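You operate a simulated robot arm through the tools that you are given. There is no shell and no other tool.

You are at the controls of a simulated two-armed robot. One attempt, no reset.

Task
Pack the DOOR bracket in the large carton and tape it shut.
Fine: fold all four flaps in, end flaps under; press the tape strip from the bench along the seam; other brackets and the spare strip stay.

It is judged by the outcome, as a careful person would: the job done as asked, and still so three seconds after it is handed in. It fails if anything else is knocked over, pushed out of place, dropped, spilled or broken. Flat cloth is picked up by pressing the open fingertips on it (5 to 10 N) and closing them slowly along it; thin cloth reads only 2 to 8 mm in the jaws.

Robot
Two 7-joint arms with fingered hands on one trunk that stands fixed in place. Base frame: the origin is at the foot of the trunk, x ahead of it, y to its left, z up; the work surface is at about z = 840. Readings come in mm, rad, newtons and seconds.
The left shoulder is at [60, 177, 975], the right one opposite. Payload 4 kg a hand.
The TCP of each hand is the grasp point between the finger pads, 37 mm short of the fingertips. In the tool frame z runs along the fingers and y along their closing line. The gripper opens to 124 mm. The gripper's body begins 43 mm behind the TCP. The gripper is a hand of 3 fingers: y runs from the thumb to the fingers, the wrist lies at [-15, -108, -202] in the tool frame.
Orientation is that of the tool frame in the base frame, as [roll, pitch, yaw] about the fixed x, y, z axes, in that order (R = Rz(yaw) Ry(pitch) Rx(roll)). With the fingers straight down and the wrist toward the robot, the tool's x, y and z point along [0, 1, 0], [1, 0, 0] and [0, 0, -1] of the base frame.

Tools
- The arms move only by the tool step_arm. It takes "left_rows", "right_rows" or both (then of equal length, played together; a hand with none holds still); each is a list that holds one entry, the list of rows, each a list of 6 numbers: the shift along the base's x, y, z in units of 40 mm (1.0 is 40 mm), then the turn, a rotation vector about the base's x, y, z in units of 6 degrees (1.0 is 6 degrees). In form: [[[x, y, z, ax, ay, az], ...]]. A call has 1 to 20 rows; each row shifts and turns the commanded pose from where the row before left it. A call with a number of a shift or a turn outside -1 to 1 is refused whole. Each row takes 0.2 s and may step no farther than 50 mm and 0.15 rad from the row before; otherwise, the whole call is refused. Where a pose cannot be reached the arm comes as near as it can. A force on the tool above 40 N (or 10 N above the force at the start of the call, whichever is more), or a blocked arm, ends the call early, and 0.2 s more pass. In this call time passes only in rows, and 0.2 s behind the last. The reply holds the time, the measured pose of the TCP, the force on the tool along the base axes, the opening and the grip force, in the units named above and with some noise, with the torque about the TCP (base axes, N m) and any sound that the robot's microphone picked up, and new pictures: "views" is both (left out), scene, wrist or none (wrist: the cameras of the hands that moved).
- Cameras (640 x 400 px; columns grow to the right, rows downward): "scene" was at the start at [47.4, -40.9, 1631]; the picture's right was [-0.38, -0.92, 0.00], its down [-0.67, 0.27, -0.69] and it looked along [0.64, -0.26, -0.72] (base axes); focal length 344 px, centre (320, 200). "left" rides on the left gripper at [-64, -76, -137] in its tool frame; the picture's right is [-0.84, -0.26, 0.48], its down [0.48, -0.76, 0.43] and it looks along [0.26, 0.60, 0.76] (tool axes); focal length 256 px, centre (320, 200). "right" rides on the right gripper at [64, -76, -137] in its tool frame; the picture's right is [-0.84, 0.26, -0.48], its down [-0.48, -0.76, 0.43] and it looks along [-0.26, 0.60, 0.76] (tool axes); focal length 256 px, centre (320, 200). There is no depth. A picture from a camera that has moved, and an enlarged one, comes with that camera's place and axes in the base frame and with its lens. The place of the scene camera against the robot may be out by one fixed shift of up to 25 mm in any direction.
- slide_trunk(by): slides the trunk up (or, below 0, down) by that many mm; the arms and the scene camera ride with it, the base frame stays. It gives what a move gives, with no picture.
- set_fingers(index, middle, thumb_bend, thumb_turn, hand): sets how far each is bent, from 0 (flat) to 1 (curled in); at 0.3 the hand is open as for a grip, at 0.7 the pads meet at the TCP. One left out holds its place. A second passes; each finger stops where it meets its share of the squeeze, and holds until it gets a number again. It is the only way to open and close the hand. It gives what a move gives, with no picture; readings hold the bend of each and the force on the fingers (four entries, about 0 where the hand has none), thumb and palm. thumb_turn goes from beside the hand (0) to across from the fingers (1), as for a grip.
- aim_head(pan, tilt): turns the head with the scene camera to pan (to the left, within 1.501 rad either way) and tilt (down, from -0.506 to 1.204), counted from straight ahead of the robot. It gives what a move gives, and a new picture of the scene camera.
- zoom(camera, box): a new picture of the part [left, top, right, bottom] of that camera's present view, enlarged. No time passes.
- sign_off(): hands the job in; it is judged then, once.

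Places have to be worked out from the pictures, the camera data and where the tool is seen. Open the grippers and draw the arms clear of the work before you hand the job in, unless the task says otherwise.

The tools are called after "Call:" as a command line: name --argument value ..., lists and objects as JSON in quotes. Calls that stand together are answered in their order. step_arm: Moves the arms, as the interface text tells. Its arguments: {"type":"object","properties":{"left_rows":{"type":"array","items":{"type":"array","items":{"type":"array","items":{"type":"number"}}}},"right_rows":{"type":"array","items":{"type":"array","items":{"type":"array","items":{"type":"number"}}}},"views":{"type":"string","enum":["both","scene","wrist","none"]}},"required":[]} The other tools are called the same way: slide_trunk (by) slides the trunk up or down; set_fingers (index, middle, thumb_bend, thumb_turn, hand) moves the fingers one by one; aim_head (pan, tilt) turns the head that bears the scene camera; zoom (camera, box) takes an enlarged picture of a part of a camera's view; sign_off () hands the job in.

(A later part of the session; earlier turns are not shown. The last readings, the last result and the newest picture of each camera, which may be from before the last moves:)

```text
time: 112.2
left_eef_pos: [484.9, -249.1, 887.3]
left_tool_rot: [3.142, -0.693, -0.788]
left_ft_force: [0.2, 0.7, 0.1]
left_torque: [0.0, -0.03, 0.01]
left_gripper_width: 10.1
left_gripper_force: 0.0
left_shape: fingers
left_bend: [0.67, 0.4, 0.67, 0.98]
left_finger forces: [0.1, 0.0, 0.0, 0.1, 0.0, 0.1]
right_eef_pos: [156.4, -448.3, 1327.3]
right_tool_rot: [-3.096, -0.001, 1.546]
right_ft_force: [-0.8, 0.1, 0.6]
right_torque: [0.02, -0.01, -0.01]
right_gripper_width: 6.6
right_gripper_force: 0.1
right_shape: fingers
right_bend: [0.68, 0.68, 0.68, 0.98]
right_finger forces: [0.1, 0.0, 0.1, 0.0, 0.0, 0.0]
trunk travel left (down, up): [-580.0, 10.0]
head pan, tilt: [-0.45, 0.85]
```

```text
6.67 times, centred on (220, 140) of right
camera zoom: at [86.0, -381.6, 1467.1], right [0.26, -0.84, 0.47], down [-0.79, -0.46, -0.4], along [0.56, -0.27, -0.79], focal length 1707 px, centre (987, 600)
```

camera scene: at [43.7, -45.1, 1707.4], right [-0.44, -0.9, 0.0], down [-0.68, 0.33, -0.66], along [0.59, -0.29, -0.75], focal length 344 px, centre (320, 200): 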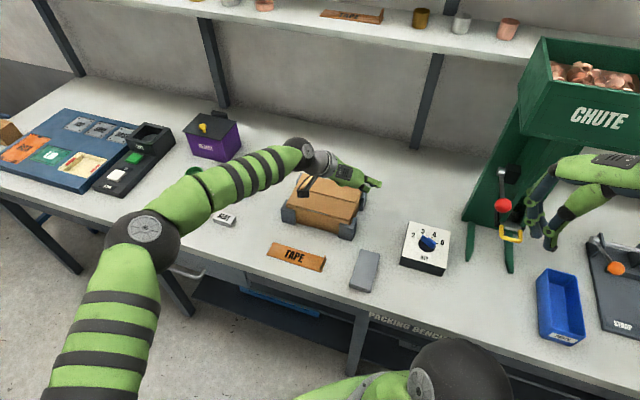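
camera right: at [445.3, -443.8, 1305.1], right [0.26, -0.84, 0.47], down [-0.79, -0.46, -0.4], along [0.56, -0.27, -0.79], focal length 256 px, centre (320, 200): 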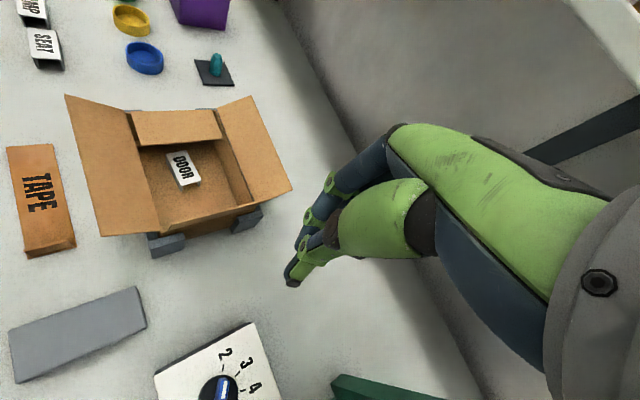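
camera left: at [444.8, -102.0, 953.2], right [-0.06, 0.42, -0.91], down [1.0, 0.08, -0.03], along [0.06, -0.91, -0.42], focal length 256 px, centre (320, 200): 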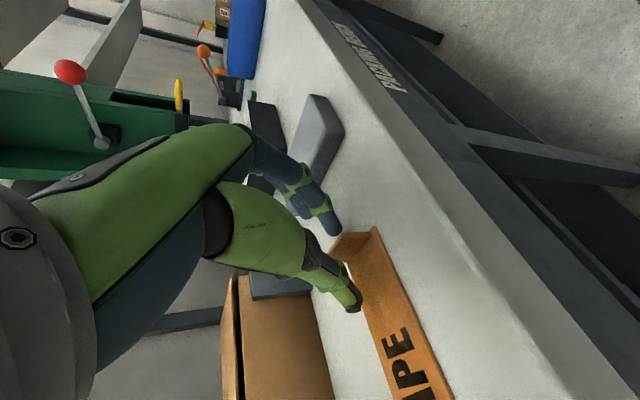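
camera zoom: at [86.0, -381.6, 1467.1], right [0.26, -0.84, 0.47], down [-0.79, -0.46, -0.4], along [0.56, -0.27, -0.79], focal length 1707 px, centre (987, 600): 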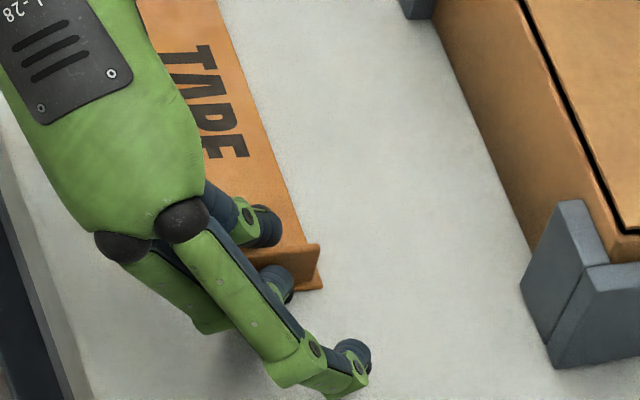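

Index and thumb are centred on the tab. I close and squeeze.

Call:
set_fingers --hand "left" --index 0.71 --thumb_bend 0.71

Call:
set_fingers --hand "left" --index 0.74 --thumb_bend 0.74

Call:
zoom --camera "left" --box '[260, 180, 460, 340]'

Call:
zoom --camera "right" --box '[180, 90, 260, 170]'

```text
time: 113.2
left_eef_pos: [484.6, -247.7, 887.9]
left_tool_rot: [3.141, -0.693, -0.786]
left_ft_force: [-0.9, 0.6, 0.0]
left_torque: [-0.02, 0.01, 0.03]
left_gripper_width: 2.9
left_gripper_force: 2.5
left_shape: fingers
left_bend: [0.69, 0.4, 0.7, 0.97]
left_finger forces: [2.8, 0.1, 0.1, 0.1, 3.0, 0.1]
right_eef_pos: [154.8, -446.8, 1327.3]
right_tool_rot: [-3.096, -0.003, 1.545]
right_ft_force: [-0.1, 0.2, 0.1]
right_torque: [0.01, 0.01, -0.02]
right_gripper_width: 6.8
right_gripper_force: 0.0
right_shape: fingers
right_bend: [0.68, 0.68, 0.68, 0.98]
right_finger forces: [0.0, 0.0, 0.0, 0.1, 0.0, 0.1]
trunk travel left (down, up): [-580.0, 10.0]
head pan, tilt: [-0.45, 0.85]
```

```text
time: 114.2
left_eef_pos: [484.5, -248.6, 888.2]
left_tool_rot: [3.138, -0.694, -0.784]
left_ft_force: [0.3, 0.0, 0.5]
left_torque: [0.0, -0.01, -0.02]
left_gripper_width: 1.8
left_gripper_force: 9.1
left_shape: fingers
left_bend: [0.72, 0.4, 0.71, 0.97]
left_finger forces: [8.9, 0.1, 0.0, 0.0, 8.9, 0.0]
right_eef_pos: [155.4, -446.2, 1327.6]
right_tool_rot: [-3.096, -0.002, 1.547]
right_ft_force: [0.4, 0.6, -0.4]
right_torque: [0.0, -0.01, 0.02]
right_gripper_width: 6.8
right_gripper_force: 0.1
right_shape: fingers
right_bend: [0.68, 0.68, 0.68, 0.98]
right_finger forces: [0.0, 0.1, 0.0, 0.1, 0.0, 0.0]
trunk travel left (down, up): [-580.0, 10.0]
head pan, tilt: [-0.45, 0.85]
```

```text
2.50 times, centred on (360, 260) of left
camera zoom: at [441.9, -98.4, 953.1], right [-0.06, 0.42, -0.91], down [1.0, 0.08, -0.03], along [0.06, -0.91, -0.42], focal length 640 px, centre (220, 50)
```

zoom: 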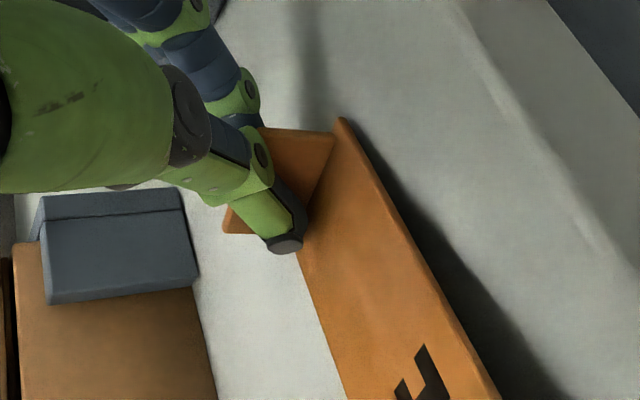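

```text
5.00 times, centred on (220, 130) of right
camera zoom: at [86.0, -381.5, 1467.1], right [0.26, -0.84, 0.47], down [-0.79, -0.46, -0.4], along [0.56, -0.27, -0.79], focal length 1280 px, centre (820, 550)
```

zoom: 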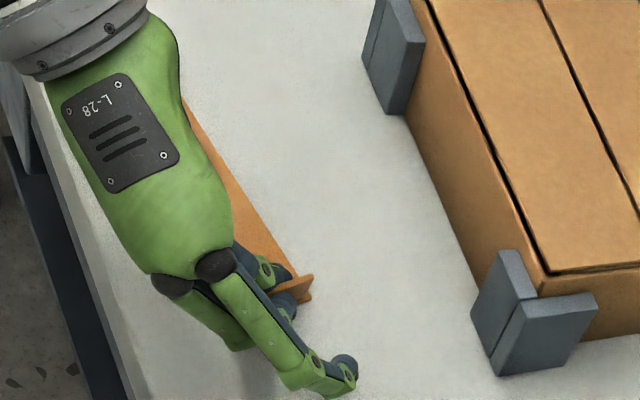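

Balanced pinch of 9 N. I lift and then triangulate the strip's attitude from two cameras.

Call:
step_arm --left_rows '[[[0, 0, 0.25, 0, 0, 0], [0, 0, 0.6, 0, 0, 0], [0, 0, 0.9, 0, 0, 0], [0, 0, 0.9, 0, 0, 0], [0, 0, 0.35, 0, 0, 0]]]' --views "wrist"

Call:
zoom --camera "scene" --box '[240, 180, 370, 280]'

Call:
zoom --camera "right" --box '[160, 40, 280, 150]'

```text
time: 115.4
left_eef_pos: [484.5, -248.7, 1007.7]
left_tool_rot: [3.139, -0.693, -0.785]
left_ft_force: [0.1, -0.5, -0.1]
left_torque: [0.04, -0.02, 0.0]
left_gripper_width: 1.5
left_gripper_force: 8.7
left_shape: fingers
left_bend: [0.72, 0.4, 0.71, 0.97]
left_finger forces: [8.8, 0.1, 0.1, 0.2, 8.9, 0.0]
right_eef_pos: [154.5, -445.9, 1326.1]
right_tool_rot: [-3.096, -0.002, 1.545]
right_ft_force: [0.4, -1.1, -0.6]
right_torque: [-0.01, 0.0, 0.0]
right_gripper_width: 6.7
right_gripper_force: 0.1
right_shape: fingers
right_bend: [0.68, 0.68, 0.68, 0.98]
right_finger forces: [0.0, 0.0, 0.0, 0.0, 0.0, 0.0]
trunk travel left (down, up): [-580.0, 10.0]
head pan, tilt: [-0.45, 0.85]
camera left: at [441.2, -98.2, 1074.6], right [-0.06, 0.42, -0.91], down [1.0, 0.08, -0.03], along [0.06, -0.91, -0.42], focal length 256 px, centre (320, 200)
```

left: 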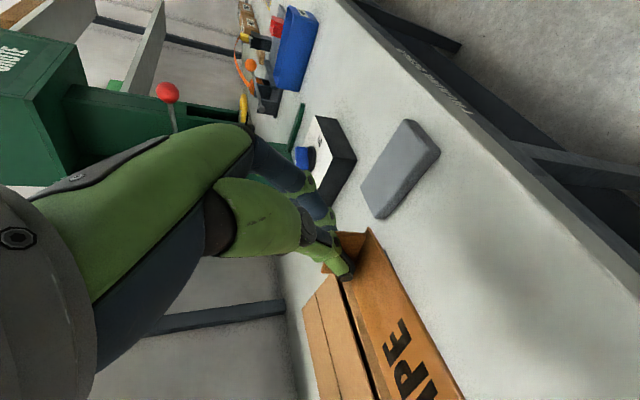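

```text
4.00 times, centred on (305, 230) of scene
camera zoom: at [43.3, -44.4, 1707.3], right [-0.44, -0.9, 0.0], down [-0.68, 0.33, -0.66], along [0.59, -0.29, -0.75], focal length 1374 px, centre (380, 80)
```

zoom: 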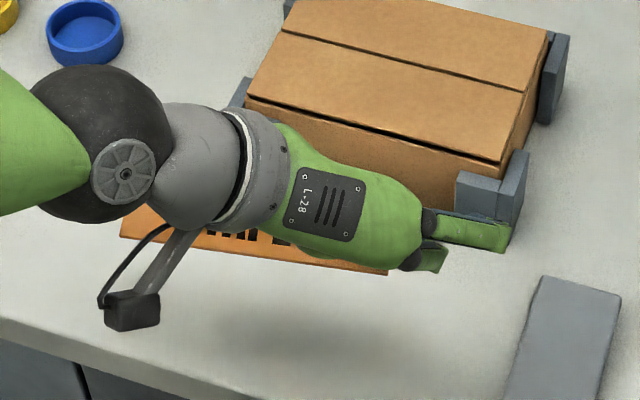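

```text
3.64 times, centred on (220, 95) of right
camera zoom: at [85.9, -381.6, 1467.0], right [0.26, -0.84, 0.47], down [-0.79, -0.46, -0.4], along [0.56, -0.27, -0.79], focal length 931 px, centre (684, 582)
```

zoom: 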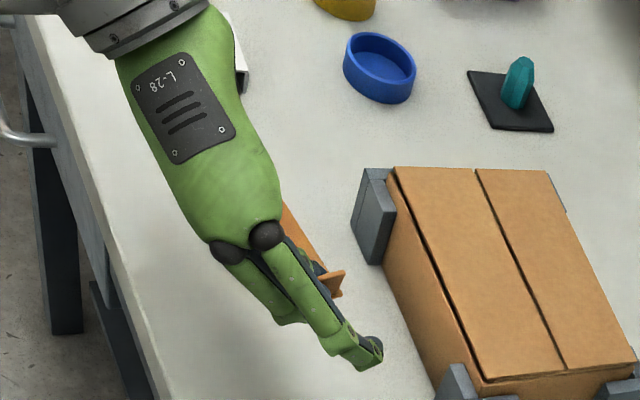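

Call:
zoom --camera "left" --box '[300, 210, 490, 400]'

Call:
zoom --camera "scene" --box '[260, 215, 350, 265]'

```text
2.11 times, centred on (395, 305) of left
camera zoom: at [441.2, -98.2, 1074.6], right [-0.06, 0.42, -0.91], down [1.0, 0.08, -0.03], along [0.06, -0.91, -0.42], focal length 539 px, centre (162, -21)
```

zoom: 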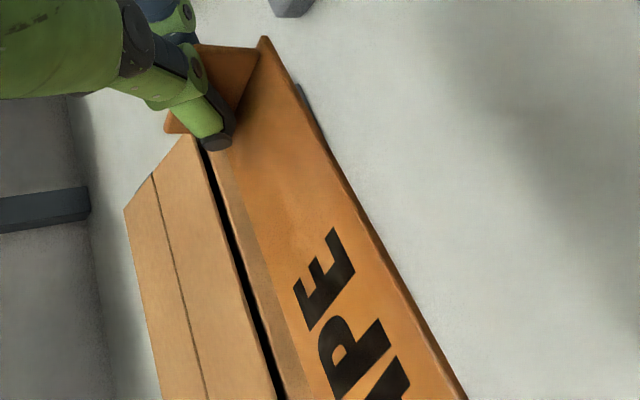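

```text
7.11 times, centred on (305, 240) of scene
camera zoom: at [43.3, -44.4, 1707.3], right [-0.44, -0.9, 0.0], down [-0.68, 0.33, -0.66], along [0.59, -0.29, -0.75], focal length 2443 px, centre (427, -84)
```

zoom: 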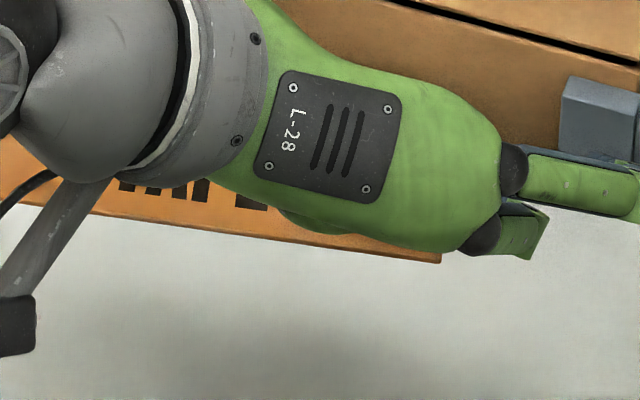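

The strip is held but twisted in the grip (far end up and swung to the front, about 15° about the hand's own axis). I counter-rotate the hand by that amount and look again.

Call:
step_arm --left_rows '[[[0, 0, 0.2, -0.453, 0.453, -0.533], [0, 0, 0.2, -0.453, 0.453, -0.533], [0, 0, 0.1, -0.453, 0.453, -0.533]]]' --views "wrist"

Call:
zoom --camera "scene" --box '[240, 180, 370, 280]'

Call:
zoom --camera "right" --box '[160, 20, 280, 130]'

Call:
zoom --camera "left" --box '[300, 210, 490, 400]'

```text
time: 116.2
left_eef_pos: [483.8, -249.0, 1029.0]
left_tool_rot: [2.879, -0.693, -0.789]
left_ft_force: [0.4, 0.0, -1.0]
left_torque: [0.0, 0.01, 0.02]
left_gripper_width: 1.7
left_gripper_force: 8.5
left_shape: fingers
left_bend: [0.72, 0.4, 0.71, 0.97]
left_finger forces: [9.0, 0.0, 0.0, 0.0, 9.1, 0.0]
right_eef_pos: [156.4, -446.0, 1326.6]
right_tool_rot: [-3.096, -0.001, 1.547]
right_ft_force: [0.0, -0.2, 1.0]
right_torque: [0.01, 0.02, -0.01]
right_gripper_width: 6.8
right_gripper_force: 0.0
right_shape: fingers
right_bend: [0.68, 0.68, 0.68, 0.98]
right_finger forces: [0.0, 0.0, 0.2, 0.1, 0.0, 0.0]
trunk travel left (down, up): [-580.0, 10.0]
head pan, tilt: [-0.45, 0.85]
camera left: at [475.7, -86.5, 1074.9], right [-0.13, 0.3, -0.94], down [0.98, -0.11, -0.17], along [-0.15, -0.95, -0.28], focal length 256 px, centre (320, 200)
```

left: 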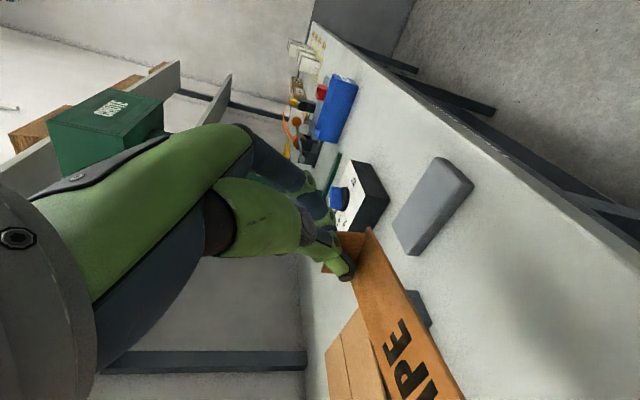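

```text
4.00 times, centred on (305, 230) of scene
camera zoom: at [43.9, -43.9, 1707.4], right [-0.44, -0.9, 0.0], down [-0.68, 0.33, -0.66], along [0.59, -0.29, -0.75], focal length 1374 px, centre (380, 80)
```

zoom: 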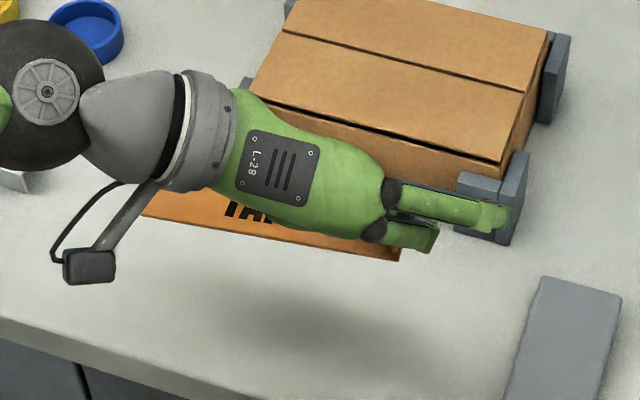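

```text
3.64 times, centred on (220, 75) of right
camera zoom: at [86.4, -381.2, 1467.2], right [0.26, -0.84, 0.47], down [-0.79, -0.46, -0.4], along [0.56, -0.27, -0.79], focal length 931 px, centre (684, 654)
```

zoom: 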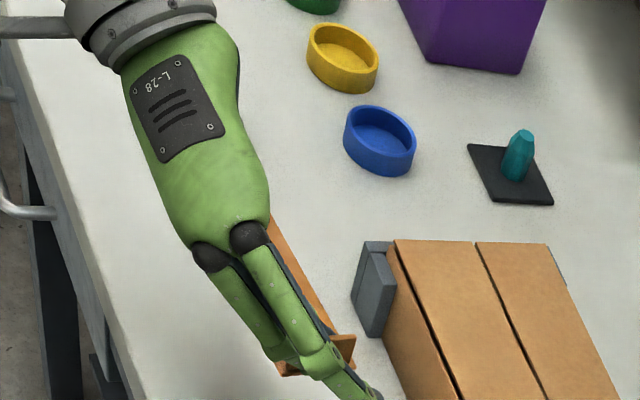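

```text
2.11 times, centred on (395, 305) of left
camera zoom: at [475.7, -86.5, 1074.9], right [-0.13, 0.3, -0.94], down [0.98, -0.11, -0.17], along [-0.15, -0.95, -0.28], focal length 539 px, centre (162, -21)
```

zoom: 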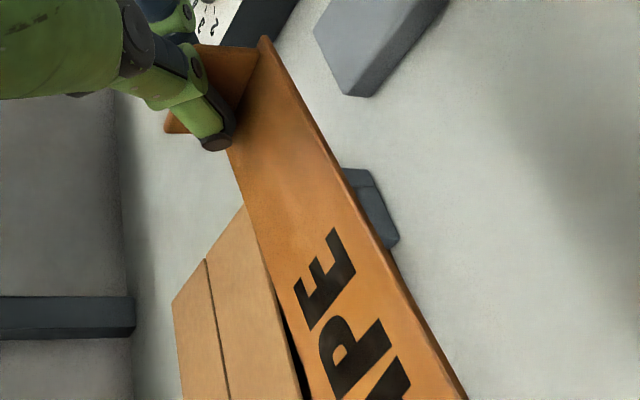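

Triangulating again: heading now off by only -2.8°, pitch -6°, roll about -3°. I apply those small corrections while carrying the strip over the seam.

Call:
step_arm --left_rows '[[[0, 0, 0, 0.215, -0.515, -0.233], [0, 0, 0, 0.215, -0.515, -0.233], [0.5, -0.623, 0, 0, 0, 0], [0.5, -0.623, 0, 0, 0, 0], [0.5, -0.623, 0, 0, 0, 0], [0.5, -0.623, 0, 0, 0, 0], [0.5, -0.623, 0, 0, 0, 0], [0.5, -0.623, 0, 0, 0, 0]]]' --views "both"

Call:
zoom --camera "scene" --box '[260, 120, 390, 240]'

Call:
zoom --camera "left" --box '[300, 210, 490, 400]'

Call:
zoom --camera "right" --box '[190, 0, 320, 130]'

```text
time: 118.0
left_eef_pos: [603.6, -399.6, 1029.3]
left_tool_rot: [3.026, -0.73, -0.933]
left_ft_force: [-0.1, 0.1, 0.1]
left_torque: [0.01, -0.01, 0.02]
left_gripper_width: 1.5
left_gripper_force: 9.6
left_shape: fingers
left_bend: [0.72, 0.4, 0.71, 0.97]
left_finger forces: [9.1, 0.1, 0.1, 0.0, 9.1, 0.0]
right_eef_pos: [155.5, -447.4, 1326.5]
right_tool_rot: [-3.096, -0.003, 1.547]
right_ft_force: [-0.4, -1.0, -0.5]
right_torque: [-0.02, 0.02, -0.01]
right_gripper_width: 6.4
right_gripper_force: 0.0
right_shape: fingers
right_bend: [0.68, 0.68, 0.68, 0.98]
right_finger forces: [0.0, 0.0, 0.1, 0.0, 0.0, 0.0]
trunk travel left (down, up): [-580.0, 10.0]
head pan, tilt: [-0.45, 0.85]
camera scene: at [43.1, -45.7, 1707.3], right [-0.44, -0.9, 0.0], down [-0.68, 0.33, -0.66], along [0.59, -0.29, -0.75], focal length 344 px, centre (320, 200)
camera left: at [597.5, -238.5, 1082.0], right [-0.01, 0.35, -0.94], down [0.99, -0.15, -0.07], along [-0.16, -0.93, -0.34], focal length 256 px, centre (320, 200)
```

scene: 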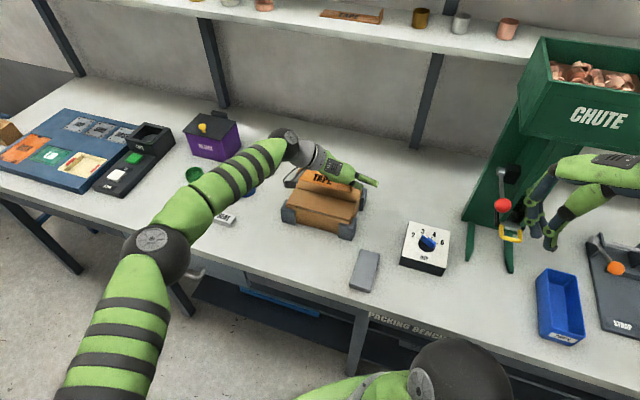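
left: 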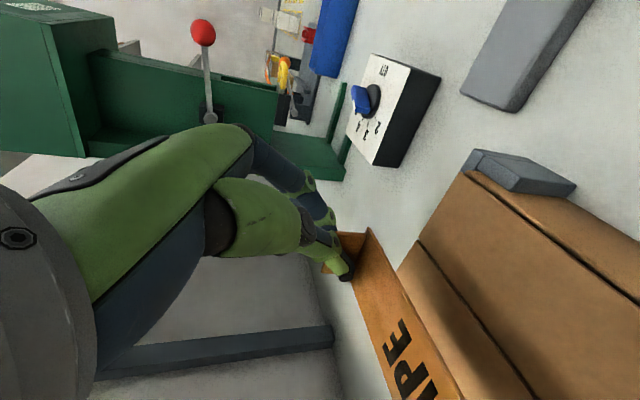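

```text
3.33 times, centred on (325, 180) of scene
camera zoom: at [43.1, -45.7, 1707.3], right [-0.44, -0.9, 0.0], down [-0.68, 0.33, -0.66], along [0.59, -0.29, -0.75], focal length 1145 px, centre (303, 267)
```

zoom: 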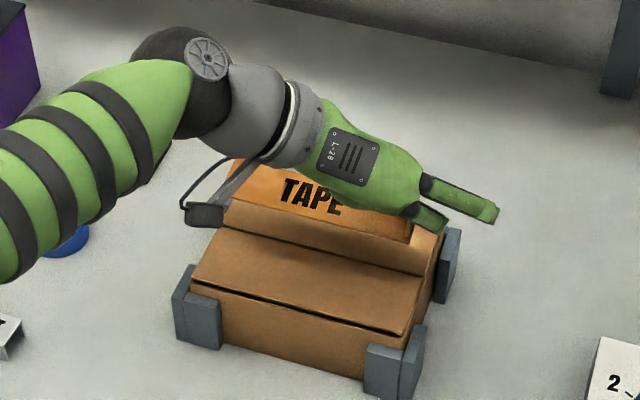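

```text
2.11 times, centred on (395, 305) of left
camera zoom: at [597.5, -238.5, 1082.0], right [-0.01, 0.35, -0.94], down [0.99, -0.15, -0.07], along [-0.16, -0.93, -0.34], focal length 539 px, centre (162, -21)
```

zoom: 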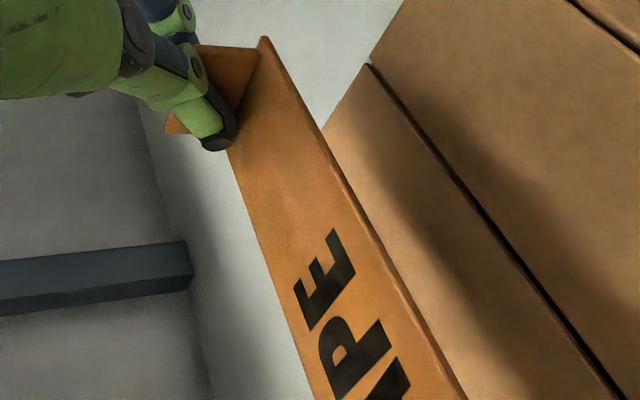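

```text
3.08 times, centred on (255, 65) of right
camera zoom: at [85.9, -382.7, 1466.8], right [0.26, -0.85, 0.47], down [-0.79, -0.46, -0.4], along [0.56, -0.27, -0.79], focal length 788 px, centre (520, 615)
```

zoom: 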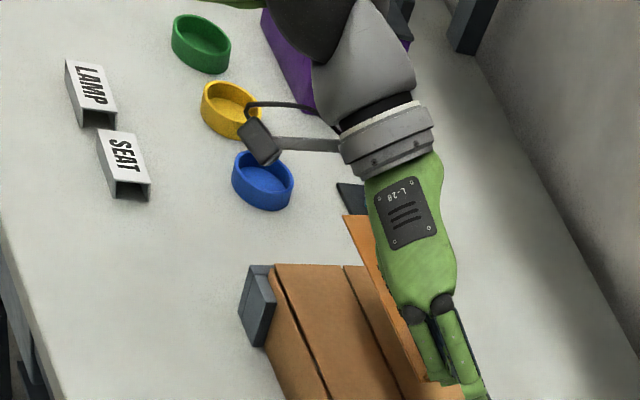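

Call:
zoom --camera "scene" --box '[285, 155, 365, 215]'

Call:
zoom --camera "right" --box '[240, 50, 320, 130]'

```text
6.67 times, centred on (325, 185) of scene
camera zoom: at [43.1, -45.7, 1707.3], right [-0.44, -0.9, 0.0], down [-0.68, 0.33, -0.66], along [0.59, -0.29, -0.75], focal length 2290 px, centre (287, 300)
```

zoom: 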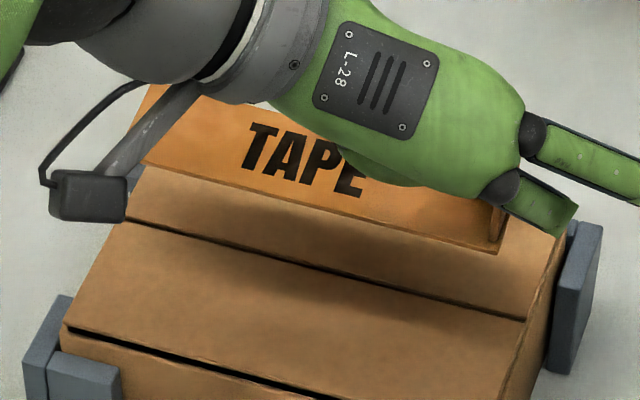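

```text
5.00 times, centred on (280, 90) of right
camera zoom: at [85.9, -382.7, 1466.8], right [0.26, -0.85, 0.47], down [-0.79, -0.46, -0.4], along [0.56, -0.27, -0.79], focal length 1280 px, centre (520, 750)
```

zoom: 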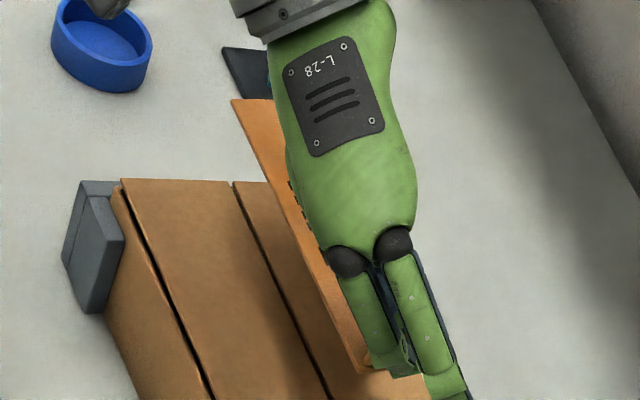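

The strip sits over the seam, near edge parallel to it: I estimate yaw -2°, pitch +3°, centre (u 215, v 722) against the seam at v≈720. I trim those small errors and lower to just above the carton.

Call:
step_arm --left_rows '[[[0.035, 0.105, 0, -0.16, 0.16, -0.167], [0, 0, -0.2, -0.158, 0.158, -0.166], [0, 0, -0.6, 0, 0, 0], [0, 0, -0.4, 0, 0, 0]]]' --views "wrist"

Call:
zoom --camera "scene" --box '[285, 155, 365, 215]'

Call:
zoom --camera "left" --box '[300, 210, 490, 400]'

Call:
zoom --camera "right" --box '[220, 30, 320, 130]'

```text
time: 119.0
left_eef_pos: [603.6, -393.2, 980.3]
left_tool_rot: [2.961, -0.736, -0.924]
left_ft_force: [0.7, -0.9, -0.5]
left_torque: [-0.02, 0.02, 0.0]
left_gripper_width: 1.7
left_gripper_force: 9.1
left_shape: fingers
left_bend: [0.72, 0.4, 0.71, 0.97]
left_finger forces: [9.1, 0.1, 0.0, 0.0, 9.1, 0.0]
right_eef_pos: [155.0, -445.4, 1325.9]
right_tool_rot: [-3.096, -0.001, 1.546]
right_ft_force: [0.2, 0.0, 1.0]
right_torque: [0.03, -0.01, -0.04]
right_gripper_width: 6.8
right_gripper_force: 0.1
right_shape: fingers
right_bend: [0.68, 0.68, 0.68, 0.98]
right_finger forces: [0.0, 0.0, 0.0, 0.1, 0.0, 0.0]
trunk travel left (down, up): [-580.0, 10.0]
head pan, tilt: [-0.45, 0.85]
camera left: at [604.0, -231.1, 1029.5], right [-0.03, 0.32, -0.95], down [0.98, -0.18, -0.09], along [-0.2, -0.93, -0.3], focal length 256 px, centre (320, 200)
```

left: 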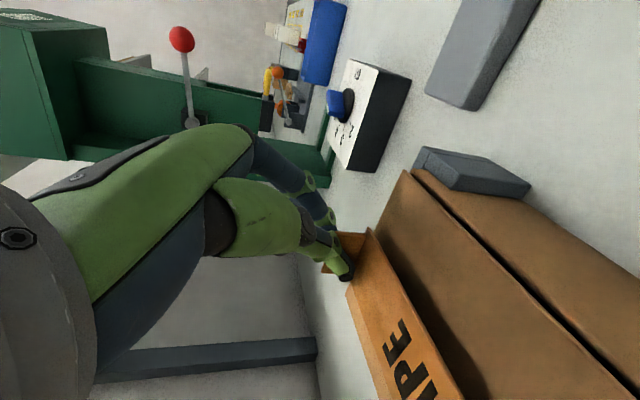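

```text
6.67 times, centred on (325, 185) of scene
camera zoom: at [43.5, -44.4, 1707.4], right [-0.44, -0.9, 0.0], down [-0.68, 0.33, -0.66], along [0.59, -0.29, -0.75], focal length 2290 px, centre (287, 300)
```

zoom: 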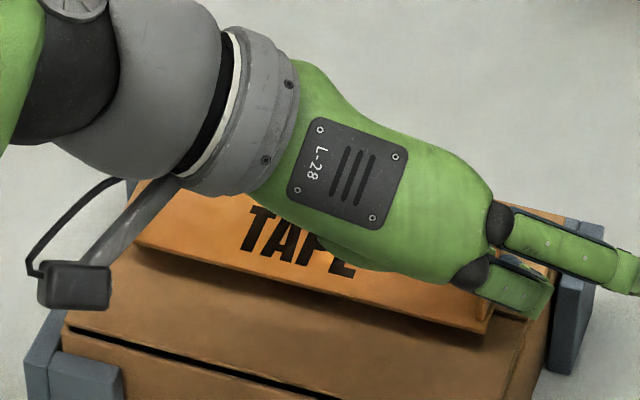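

```text
2.11 times, centred on (395, 305) of left
camera zoom: at [604.0, -231.1, 1029.5], right [-0.03, 0.32, -0.95], down [0.98, -0.18, -0.09], along [-0.2, -0.93, -0.3], focal length 539 px, centre (162, -21)
```

zoom: 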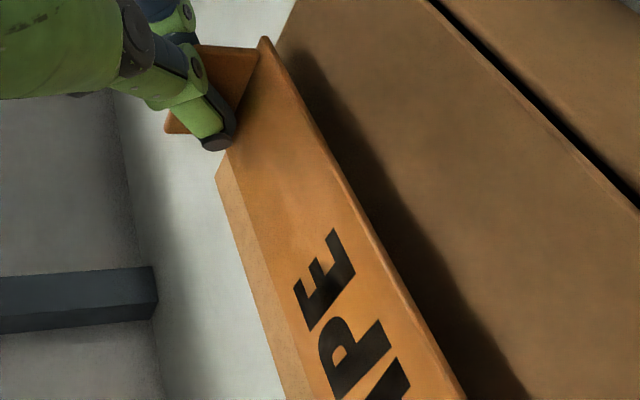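

```text
4.00 times, centred on (270, 80) of right
camera zoom: at [86.0, -381.6, 1467.1], right [0.26, -0.84, 0.47], down [-0.79, -0.46, -0.4], along [0.56, -0.27, -0.79], focal length 1024 px, centre (520, 680)
```

zoom: 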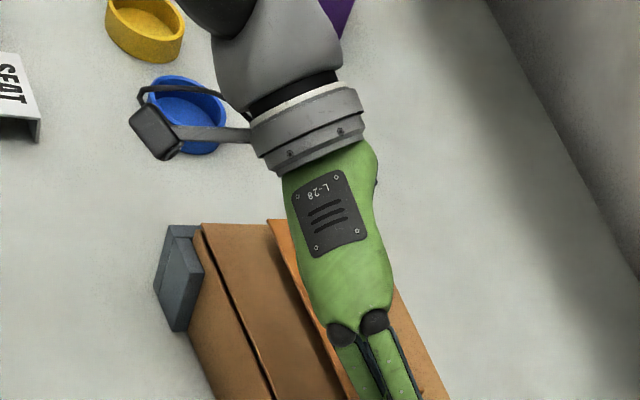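

Nearly down, about 12 mm above the flaps and covering the seam. I nudge 2 mm back and continue down in small steps.

Call:
step_arm --left_rows '[[[0.04, -0.04, -0.1, 0, 0, 0], [0, 0, -0.1, 0, 0, 0]]]' --views "none"

Call:
zoom --camera "scene" --box '[285, 155, 365, 215]'

Call:
zoom --camera "left" --box '[300, 210, 490, 400]'

```text
time: 119.6
left_eef_pos: [605.8, -395.3, 971.7]
left_tool_rot: [2.963, -0.735, -0.923]
left_ft_force: [-0.9, 1.5, -0.8]
left_torque: [0.02, 0.01, 0.0]
left_gripper_width: 1.9
left_gripper_force: 8.9
left_shape: fingers
left_bend: [0.72, 0.4, 0.71, 0.97]
left_finger forces: [9.1, 0.0, 0.0, 0.0, 9.1, 0.0]
right_eef_pos: [156.8, -445.5, 1327.2]
right_tool_rot: [-3.096, -0.002, 1.545]
right_ft_force: [-0.3, 0.1, 0.1]
right_torque: [0.02, -0.03, -0.01]
right_gripper_width: 6.6
right_gripper_force: 0.0
right_shape: fingers
right_bend: [0.68, 0.68, 0.68, 0.98]
right_finger forces: [0.1, 0.0, 0.1, 0.0, 0.1, 0.0]
trunk travel left (down, up): [-580.0, 10.0]
head pan, tilt: [-0.45, 0.85]
```

```text
6.67 times, centred on (325, 185) of scene
camera zoom: at [43.4, -44.3, 1707.4], right [-0.44, -0.9, 0.0], down [-0.68, 0.33, -0.66], along [0.59, -0.29, -0.75], focal length 2290 px, centre (287, 300)
```

zoom: 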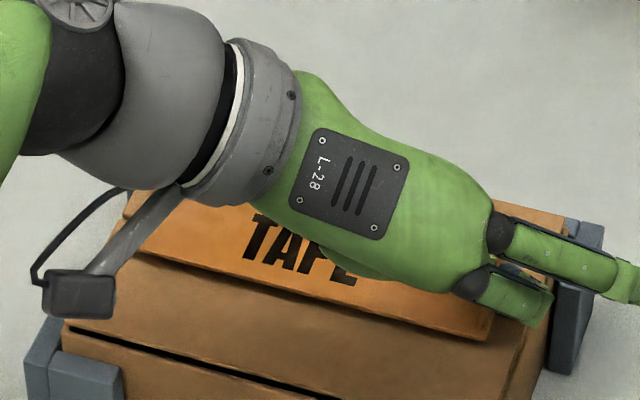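

```text
2.11 times, centred on (395, 305) of left
camera zoom: at [606.3, -233.2, 1020.8], right [-0.03, 0.32, -0.95], down [0.98, -0.18, -0.09], along [-0.2, -0.93, -0.3], focal length 539 px, centre (162, -21)
```

zoom: 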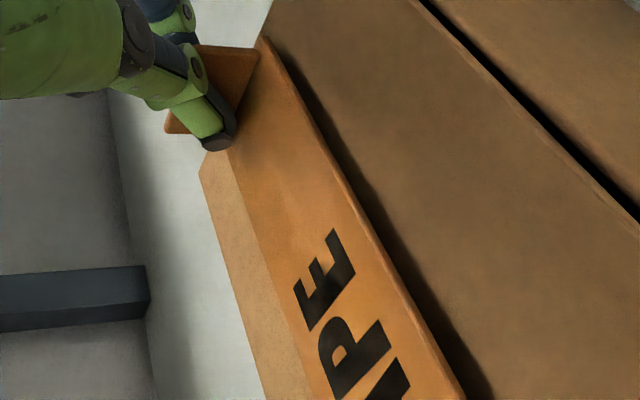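

Call:
step_arm --left_rows '[[[0, 0, -0.06, 0, 0, 0], [0, 0, -0.05, 0, 0, 0]]]' --views "none"

Call:
zoom --camera "scene" --box '[285, 155, 365, 215]'

Call:
zoom --camera "left" --box '[300, 210, 490, 400]'

Call:
zoom --camera "right" --box '[230, 60, 310, 140]'

```text
time: 120.2
left_eef_pos: [606.0, -396.1, 966.0]
left_tool_rot: [2.963, -0.735, -0.924]
left_ft_force: [-0.2, 0.1, 0.0]
left_torque: [-0.01, 0.0, 0.01]
left_gripper_width: 1.5
left_gripper_force: 9.1
left_shape: fingers
left_bend: [0.72, 0.4, 0.71, 0.97]
left_finger forces: [9.1, 0.0, 0.0, 0.0, 9.1, 0.0]
right_eef_pos: [154.9, -446.9, 1325.6]
right_tool_rot: [-3.097, -0.002, 1.546]
right_ft_force: [-0.1, 0.2, 0.8]
right_torque: [-0.01, 0.0, -0.02]
right_gripper_width: 6.6
right_gripper_force: 0.0
right_shape: fingers
right_bend: [0.68, 0.68, 0.68, 0.98]
right_finger forces: [0.0, 0.0, 0.1, 0.1, 0.0, 0.0]
trunk travel left (down, up): [-580.0, 10.0]
head pan, tilt: [-0.45, 0.85]
```

```text
6.67 times, centred on (325, 185) of scene
camera zoom: at [43.4, -44.4, 1707.4], right [-0.44, -0.9, 0.0], down [-0.68, 0.33, -0.66], along [0.59, -0.29, -0.75], focal length 2290 px, centre (287, 300)
```

zoom: 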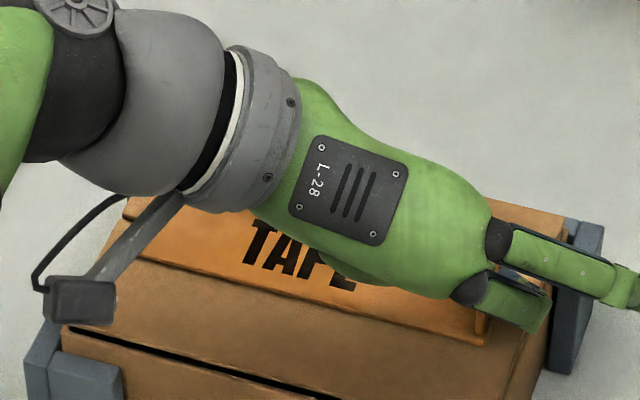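

```text
2.11 times, centred on (395, 305) of left
camera zoom: at [607.5, -233.7, 1015.7], right [-0.03, 0.32, -0.95], down [0.98, -0.18, -0.09], along [-0.2, -0.93, -0.3], focal length 539 px, centre (162, -21)
```

zoom: 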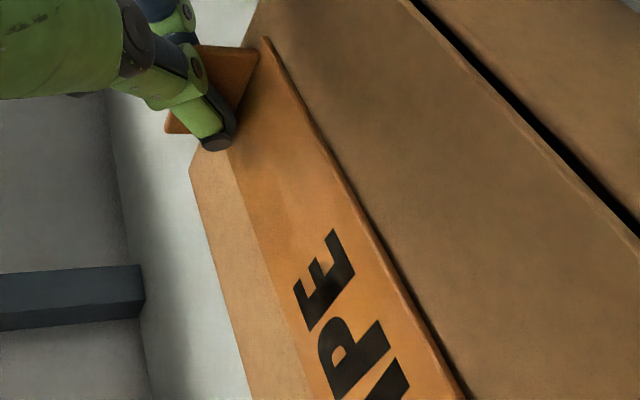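

```text
5.00 times, centred on (270, 100) of right
camera zoom: at [86.0, -381.6, 1467.1], right [0.26, -0.84, 0.47], down [-0.79, -0.46, -0.4], along [0.56, -0.27, -0.79], focal length 1280 px, centre (570, 700)
```

zoom: 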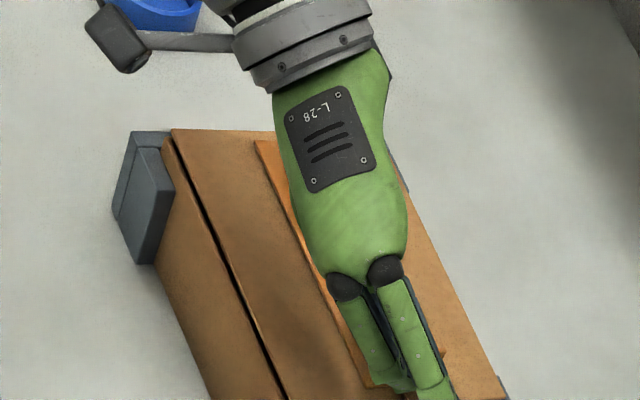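

The strip is a few millimetres above the flaps and covers the seam along its whole length within my measuring error. I trim 1° of heading and lower until I feel contact.

Call:
step_arm --left_rows '[[[0, 0, 0, 0, 0, -0.17], [0, 0, -0.05, 0, 0, 0], [0, 0, -0.05, 0, 0, 0]]]' --views "none"

Call:
zoom --camera "left" --box '[300, 210, 490, 400]'

Call:
zoom --camera "scene" --box '[285, 155, 365, 215]'

```text
time: 121.0
left_eef_pos: [607.7, -395.8, 965.0]
left_tool_rot: [2.961, -0.739, -0.94]
left_ft_force: [-0.9, -1.5, 9.3]
left_torque: [-0.15, 0.06, -0.02]
left_gripper_width: 1.7
left_gripper_force: 11.2
left_shape: fingers
left_bend: [0.72, 0.4, 0.71, 0.98]
left_finger forces: [11.8, 0.0, 0.0, 0.0, 10.5, 0.1]
right_eef_pos: [154.6, -445.8, 1326.6]
right_tool_rot: [-3.095, 0.0, 1.546]
right_ft_force: [0.5, -0.9, 0.0]
right_torque: [0.01, -0.01, -0.01]
right_gripper_width: 6.9
right_gripper_force: 0.0
right_shape: fingers
right_bend: [0.68, 0.68, 0.68, 0.98]
right_finger forces: [0.1, 0.1, 0.0, 0.0, 0.0, 0.0]
trunk travel left (down, up): [-580.0, 10.0]
head pan, tilt: [-0.45, 0.85]
```

```text
2.11 times, centred on (395, 305) of left
camera zoom: at [611.4, -234.0, 1013.1], right [-0.02, 0.31, -0.95], down [0.98, -0.2, -0.09], along [-0.22, -0.93, -0.3], focal length 539 px, centre (162, -21)
```

zoom: 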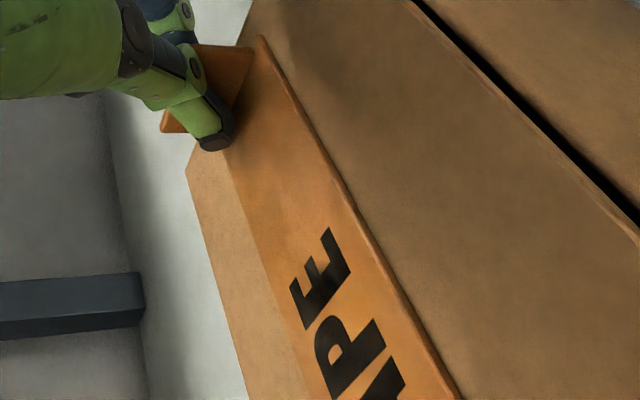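

```text
6.67 times, centred on (325, 185) of scene
camera zoom: at [42.4, -43.9, 1707.6], right [-0.44, -0.9, 0.0], down [-0.68, 0.33, -0.66], along [0.59, -0.29, -0.75], focal length 2290 px, centre (287, 300)
```

zoom: 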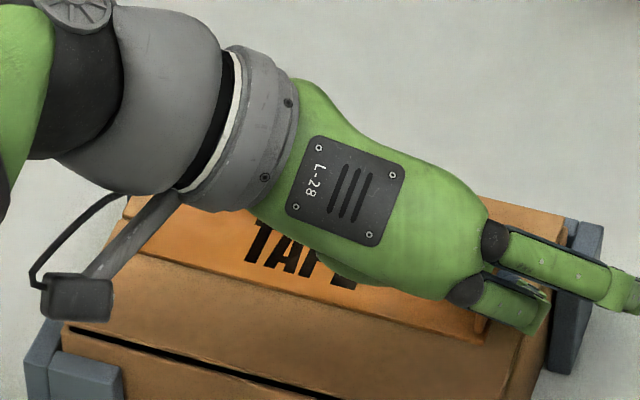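

Contact: about 9 N upward, the strip lies flush on the flaps along the seam. I release the tab.

Call:
set_fingers --hand "left" --index 0.62 --thumb_bend 0.62

Call:
zoom --camera "left" --box '[300, 210, 490, 400]'

```text
time: 122.0
left_eef_pos: [608.7, -396.2, 963.4]
left_tool_rot: [2.961, -0.736, -0.941]
left_ft_force: [-1.1, -1.4, 3.1]
left_torque: [-0.03, 0.0, -0.01]
left_gripper_width: 22.9
left_gripper_force: 1.9
left_shape: fingers
left_bend: [0.62, 0.4, 0.62, 0.98]
left_finger forces: [0.0, 0.0, 0.1, 0.1, 2.5, 0.1]
right_eef_pos: [155.3, -446.2, 1325.8]
right_tool_rot: [-3.096, -0.001, 1.545]
right_ft_force: [-0.2, -0.1, 0.8]
right_torque: [0.03, 0.01, -0.03]
right_gripper_width: 6.7
right_gripper_force: 0.1
right_shape: fingers
right_bend: [0.68, 0.68, 0.68, 0.98]
right_finger forces: [0.0, 0.1, 0.0, 0.0, 0.0, 0.1]
trunk travel left (down, up): [-580.0, 10.0]
head pan, tilt: [-0.45, 0.85]
```

```text
2.11 times, centred on (395, 305) of left
camera zoom: at [611.8, -233.8, 1011.5], right [-0.02, 0.32, -0.95], down [0.98, -0.2, -0.09], along [-0.22, -0.93, -0.3], focal length 539 px, centre (162, -21)
```

zoom: 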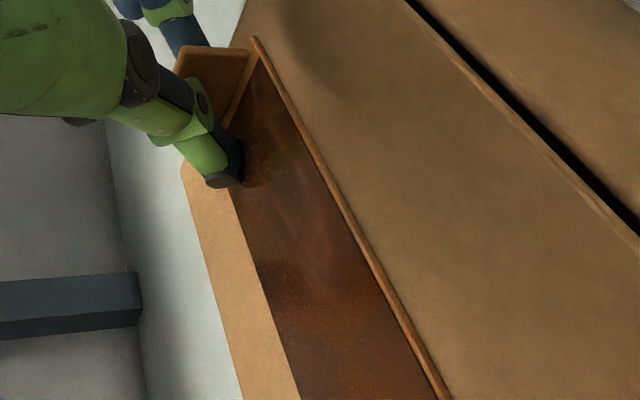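

The strip's look has changed to a dark, glossy band, as if it has taken hold. I lift the hand clear and inspect.

Call:
step_arm --left_rows '[[[0, 0, 0.3, 0, 0, 0], [0, 0, 0.7, 0, 0, 0], [-0.3, 0.3, 0.8, 0, 0, 0], [-0.4, 0.4, 0.7, 0, 0, 0]]]' --views "both"

Call:
zoom --camera "scene" --box '[270, 140, 380, 240]'

Call:
zoom --camera "right" --box '[200, 50, 320, 150]'

```text
time: 123.0
left_eef_pos: [576.8, -366.2, 1065.0]
left_tool_rot: [2.963, -0.736, -0.946]
left_ft_force: [-0.3, -0.6, -0.2]
left_torque: [0.02, -0.03, -0.02]
left_gripper_width: 24.7
left_gripper_force: 0.1
left_shape: fingers
left_bend: [0.62, 0.4, 0.62, 0.98]
left_finger forces: [0.0, 0.0, 0.0, 0.0, 0.0, 0.1]
right_eef_pos: [155.2, -446.9, 1326.9]
right_tool_rot: [-3.097, -0.002, 1.546]
right_ft_force: [0.1, -0.1, 0.1]
right_torque: [0.01, -0.01, 0.01]
right_gripper_width: 6.9
right_gripper_force: 0.1
right_shape: fingers
right_bend: [0.68, 0.68, 0.68, 0.98]
right_finger forces: [0.0, 0.0, 0.0, 0.1, 0.1, 0.0]
trunk travel left (down, up): [-580.0, 10.0]
head pan, tilt: [-0.45, 0.85]
camera scene: at [42.9, -43.7, 1707.3], right [-0.44, -0.9, 0.0], down [-0.68, 0.33, -0.66], along [0.59, -0.29, -0.75], focal length 344 px, centre (320, 200)
camera left: at [581.7, -204.5, 1113.1], right [-0.02, 0.32, -0.95], down [0.97, -0.2, -0.09], along [-0.22, -0.93, -0.3], focal length 256 px, centre (320, 200)
```

scene: 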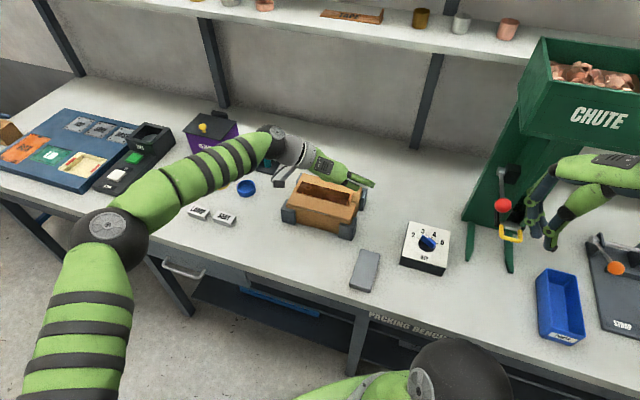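
left: 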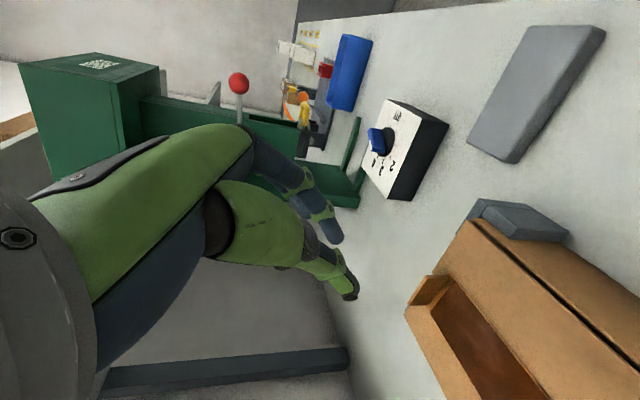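

```text
4.00 times, centred on (325, 190) of scene
camera zoom: at [42.9, -43.7, 1707.3], right [-0.44, -0.9, 0.0], down [-0.68, 0.33, -0.66], along [0.59, -0.29, -0.75], focal length 1374 px, centre (300, 240)
```

zoom: 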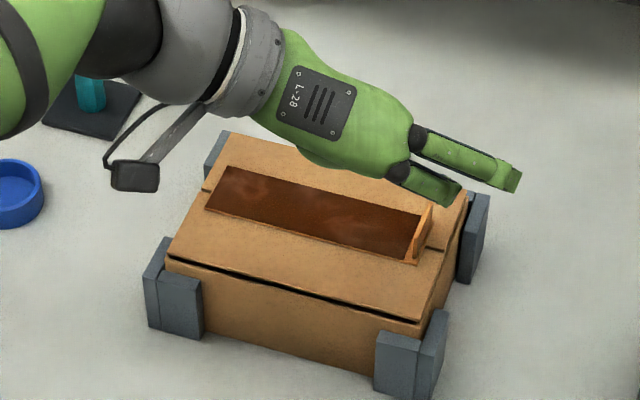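

```text
4.00 times, centred on (260, 100) of right
camera zoom: at [85.5, -381.0, 1467.2], right [0.26, -0.84, 0.47], down [-0.79, -0.46, -0.4], along [0.56, -0.27, -0.79], focal length 1024 px, centre (560, 600)
```

zoom: 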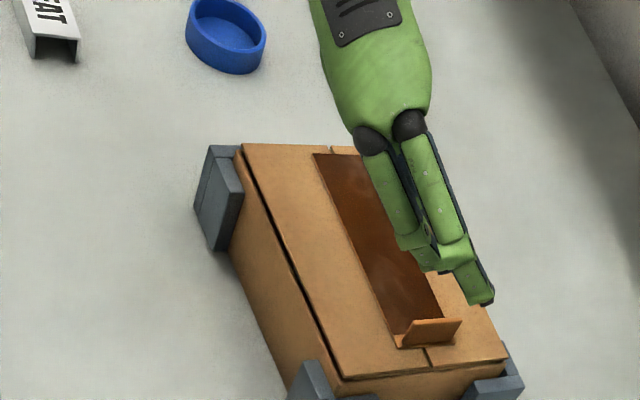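

The tape lies centred along the seam (the seam shows at the middle of both ends), tab at the right end. Now I raise the hand, unwind it to its natural heading and close the fingers to press the tape down.

Call:
step_arm --left_rows '[[[0, 0.2, 0.7, 0.37, -0.513, 0.573], [0, 0.2, 0.6, 0.37, -0.513, 0.573], [0, 0.25, 0, 0.7125, 0.514, 0], [0, 0.25, 0, 0.7125, 0.514, 0], [0, 0.25, 0, 0.7125, 0.514, 0], [0, 0.25, 0, 0.7125, 0.514, 0], [0, 0.25, 0, 0.7125, 0.514, 0], [0, 0.25, 0, 0.7125, 0.514, 0], [0, 0.25, 0, 0.7125, 0.514, 0], [0, 0.25, 0, 0.7125, 0.514, 0]]]' --views "scene"

Call:
set_fingers --hand "left" --index 0.68 --middle 0.68 --thumb_bend 0.68

```text
time: 125.2
left_eef_pos: [578.9, -271.3, 1114.3]
left_tool_rot: [-3.138, 0.002, -0.945]
left_ft_force: [-0.2, -0.5, 0.9]
left_torque: [-0.02, -0.01, 0.0]
left_gripper_width: 24.5
left_gripper_force: 0.1
left_shape: fingers
left_bend: [0.62, 0.4, 0.62, 0.98]
left_finger forces: [0.1, 0.0, 0.0, 0.1, 0.0, 0.0]
right_eef_pos: [154.4, -449.2, 1327.3]
right_tool_rot: [-3.097, -0.004, 1.547]
right_ft_force: [0.8, -0.3, 0.3]
right_torque: [-0.03, -0.06, 0.04]
right_gripper_width: 6.9
right_gripper_force: 0.0
right_shape: fingers
right_bend: [0.68, 0.68, 0.68, 0.98]
right_finger forces: [0.0, 0.1, 0.0, 0.0, 0.0, 0.0]
trunk travel left (down, up): [-580.0, 10.0]
head pan, tilt: [-0.45, 0.85]
camera scene: at [43.4, -45.5, 1707.4], right [-0.44, -0.9, 0.0], down [-0.68, 0.33, -0.66], along [0.59, -0.29, -0.75], focal length 344 px, centre (320, 200)
```

scene: 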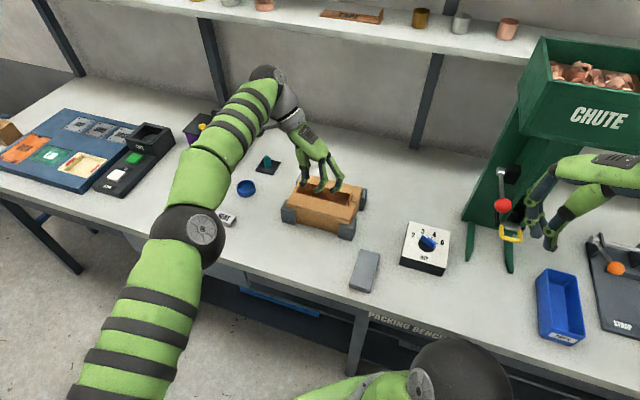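

```text
time: 126.2
left_eef_pos: [579.5, -271.7, 1115.2]
left_tool_rot: [-3.138, -0.001, -0.943]
left_ft_force: [-0.3, 0.4, 0.2]
left_torque: [-0.02, -0.01, 0.0]
left_gripper_width: 6.9
left_gripper_force: 0.1
left_shape: fingers
left_bend: [0.68, 0.68, 0.68, 0.98]
left_finger forces: [0.1, 0.0, 0.0, 0.0, 0.1, 0.0]
right_eef_pos: [154.6, -446.9, 1325.9]
right_tool_rot: [-3.096, -0.002, 1.544]
right_ft_force: [0.3, -0.5, -0.8]
right_torque: [-0.02, -0.05, -0.04]
right_gripper_width: 7.0
right_gripper_force: 0.1
right_shape: fingers
right_bend: [0.68, 0.68, 0.68, 0.98]
right_finger forces: [0.1, 0.0, 0.0, 0.0, 0.1, 0.1]
trunk travel left (down, up): [-580.0, 10.0]
head pan, tilt: [-0.45, 0.85]
```

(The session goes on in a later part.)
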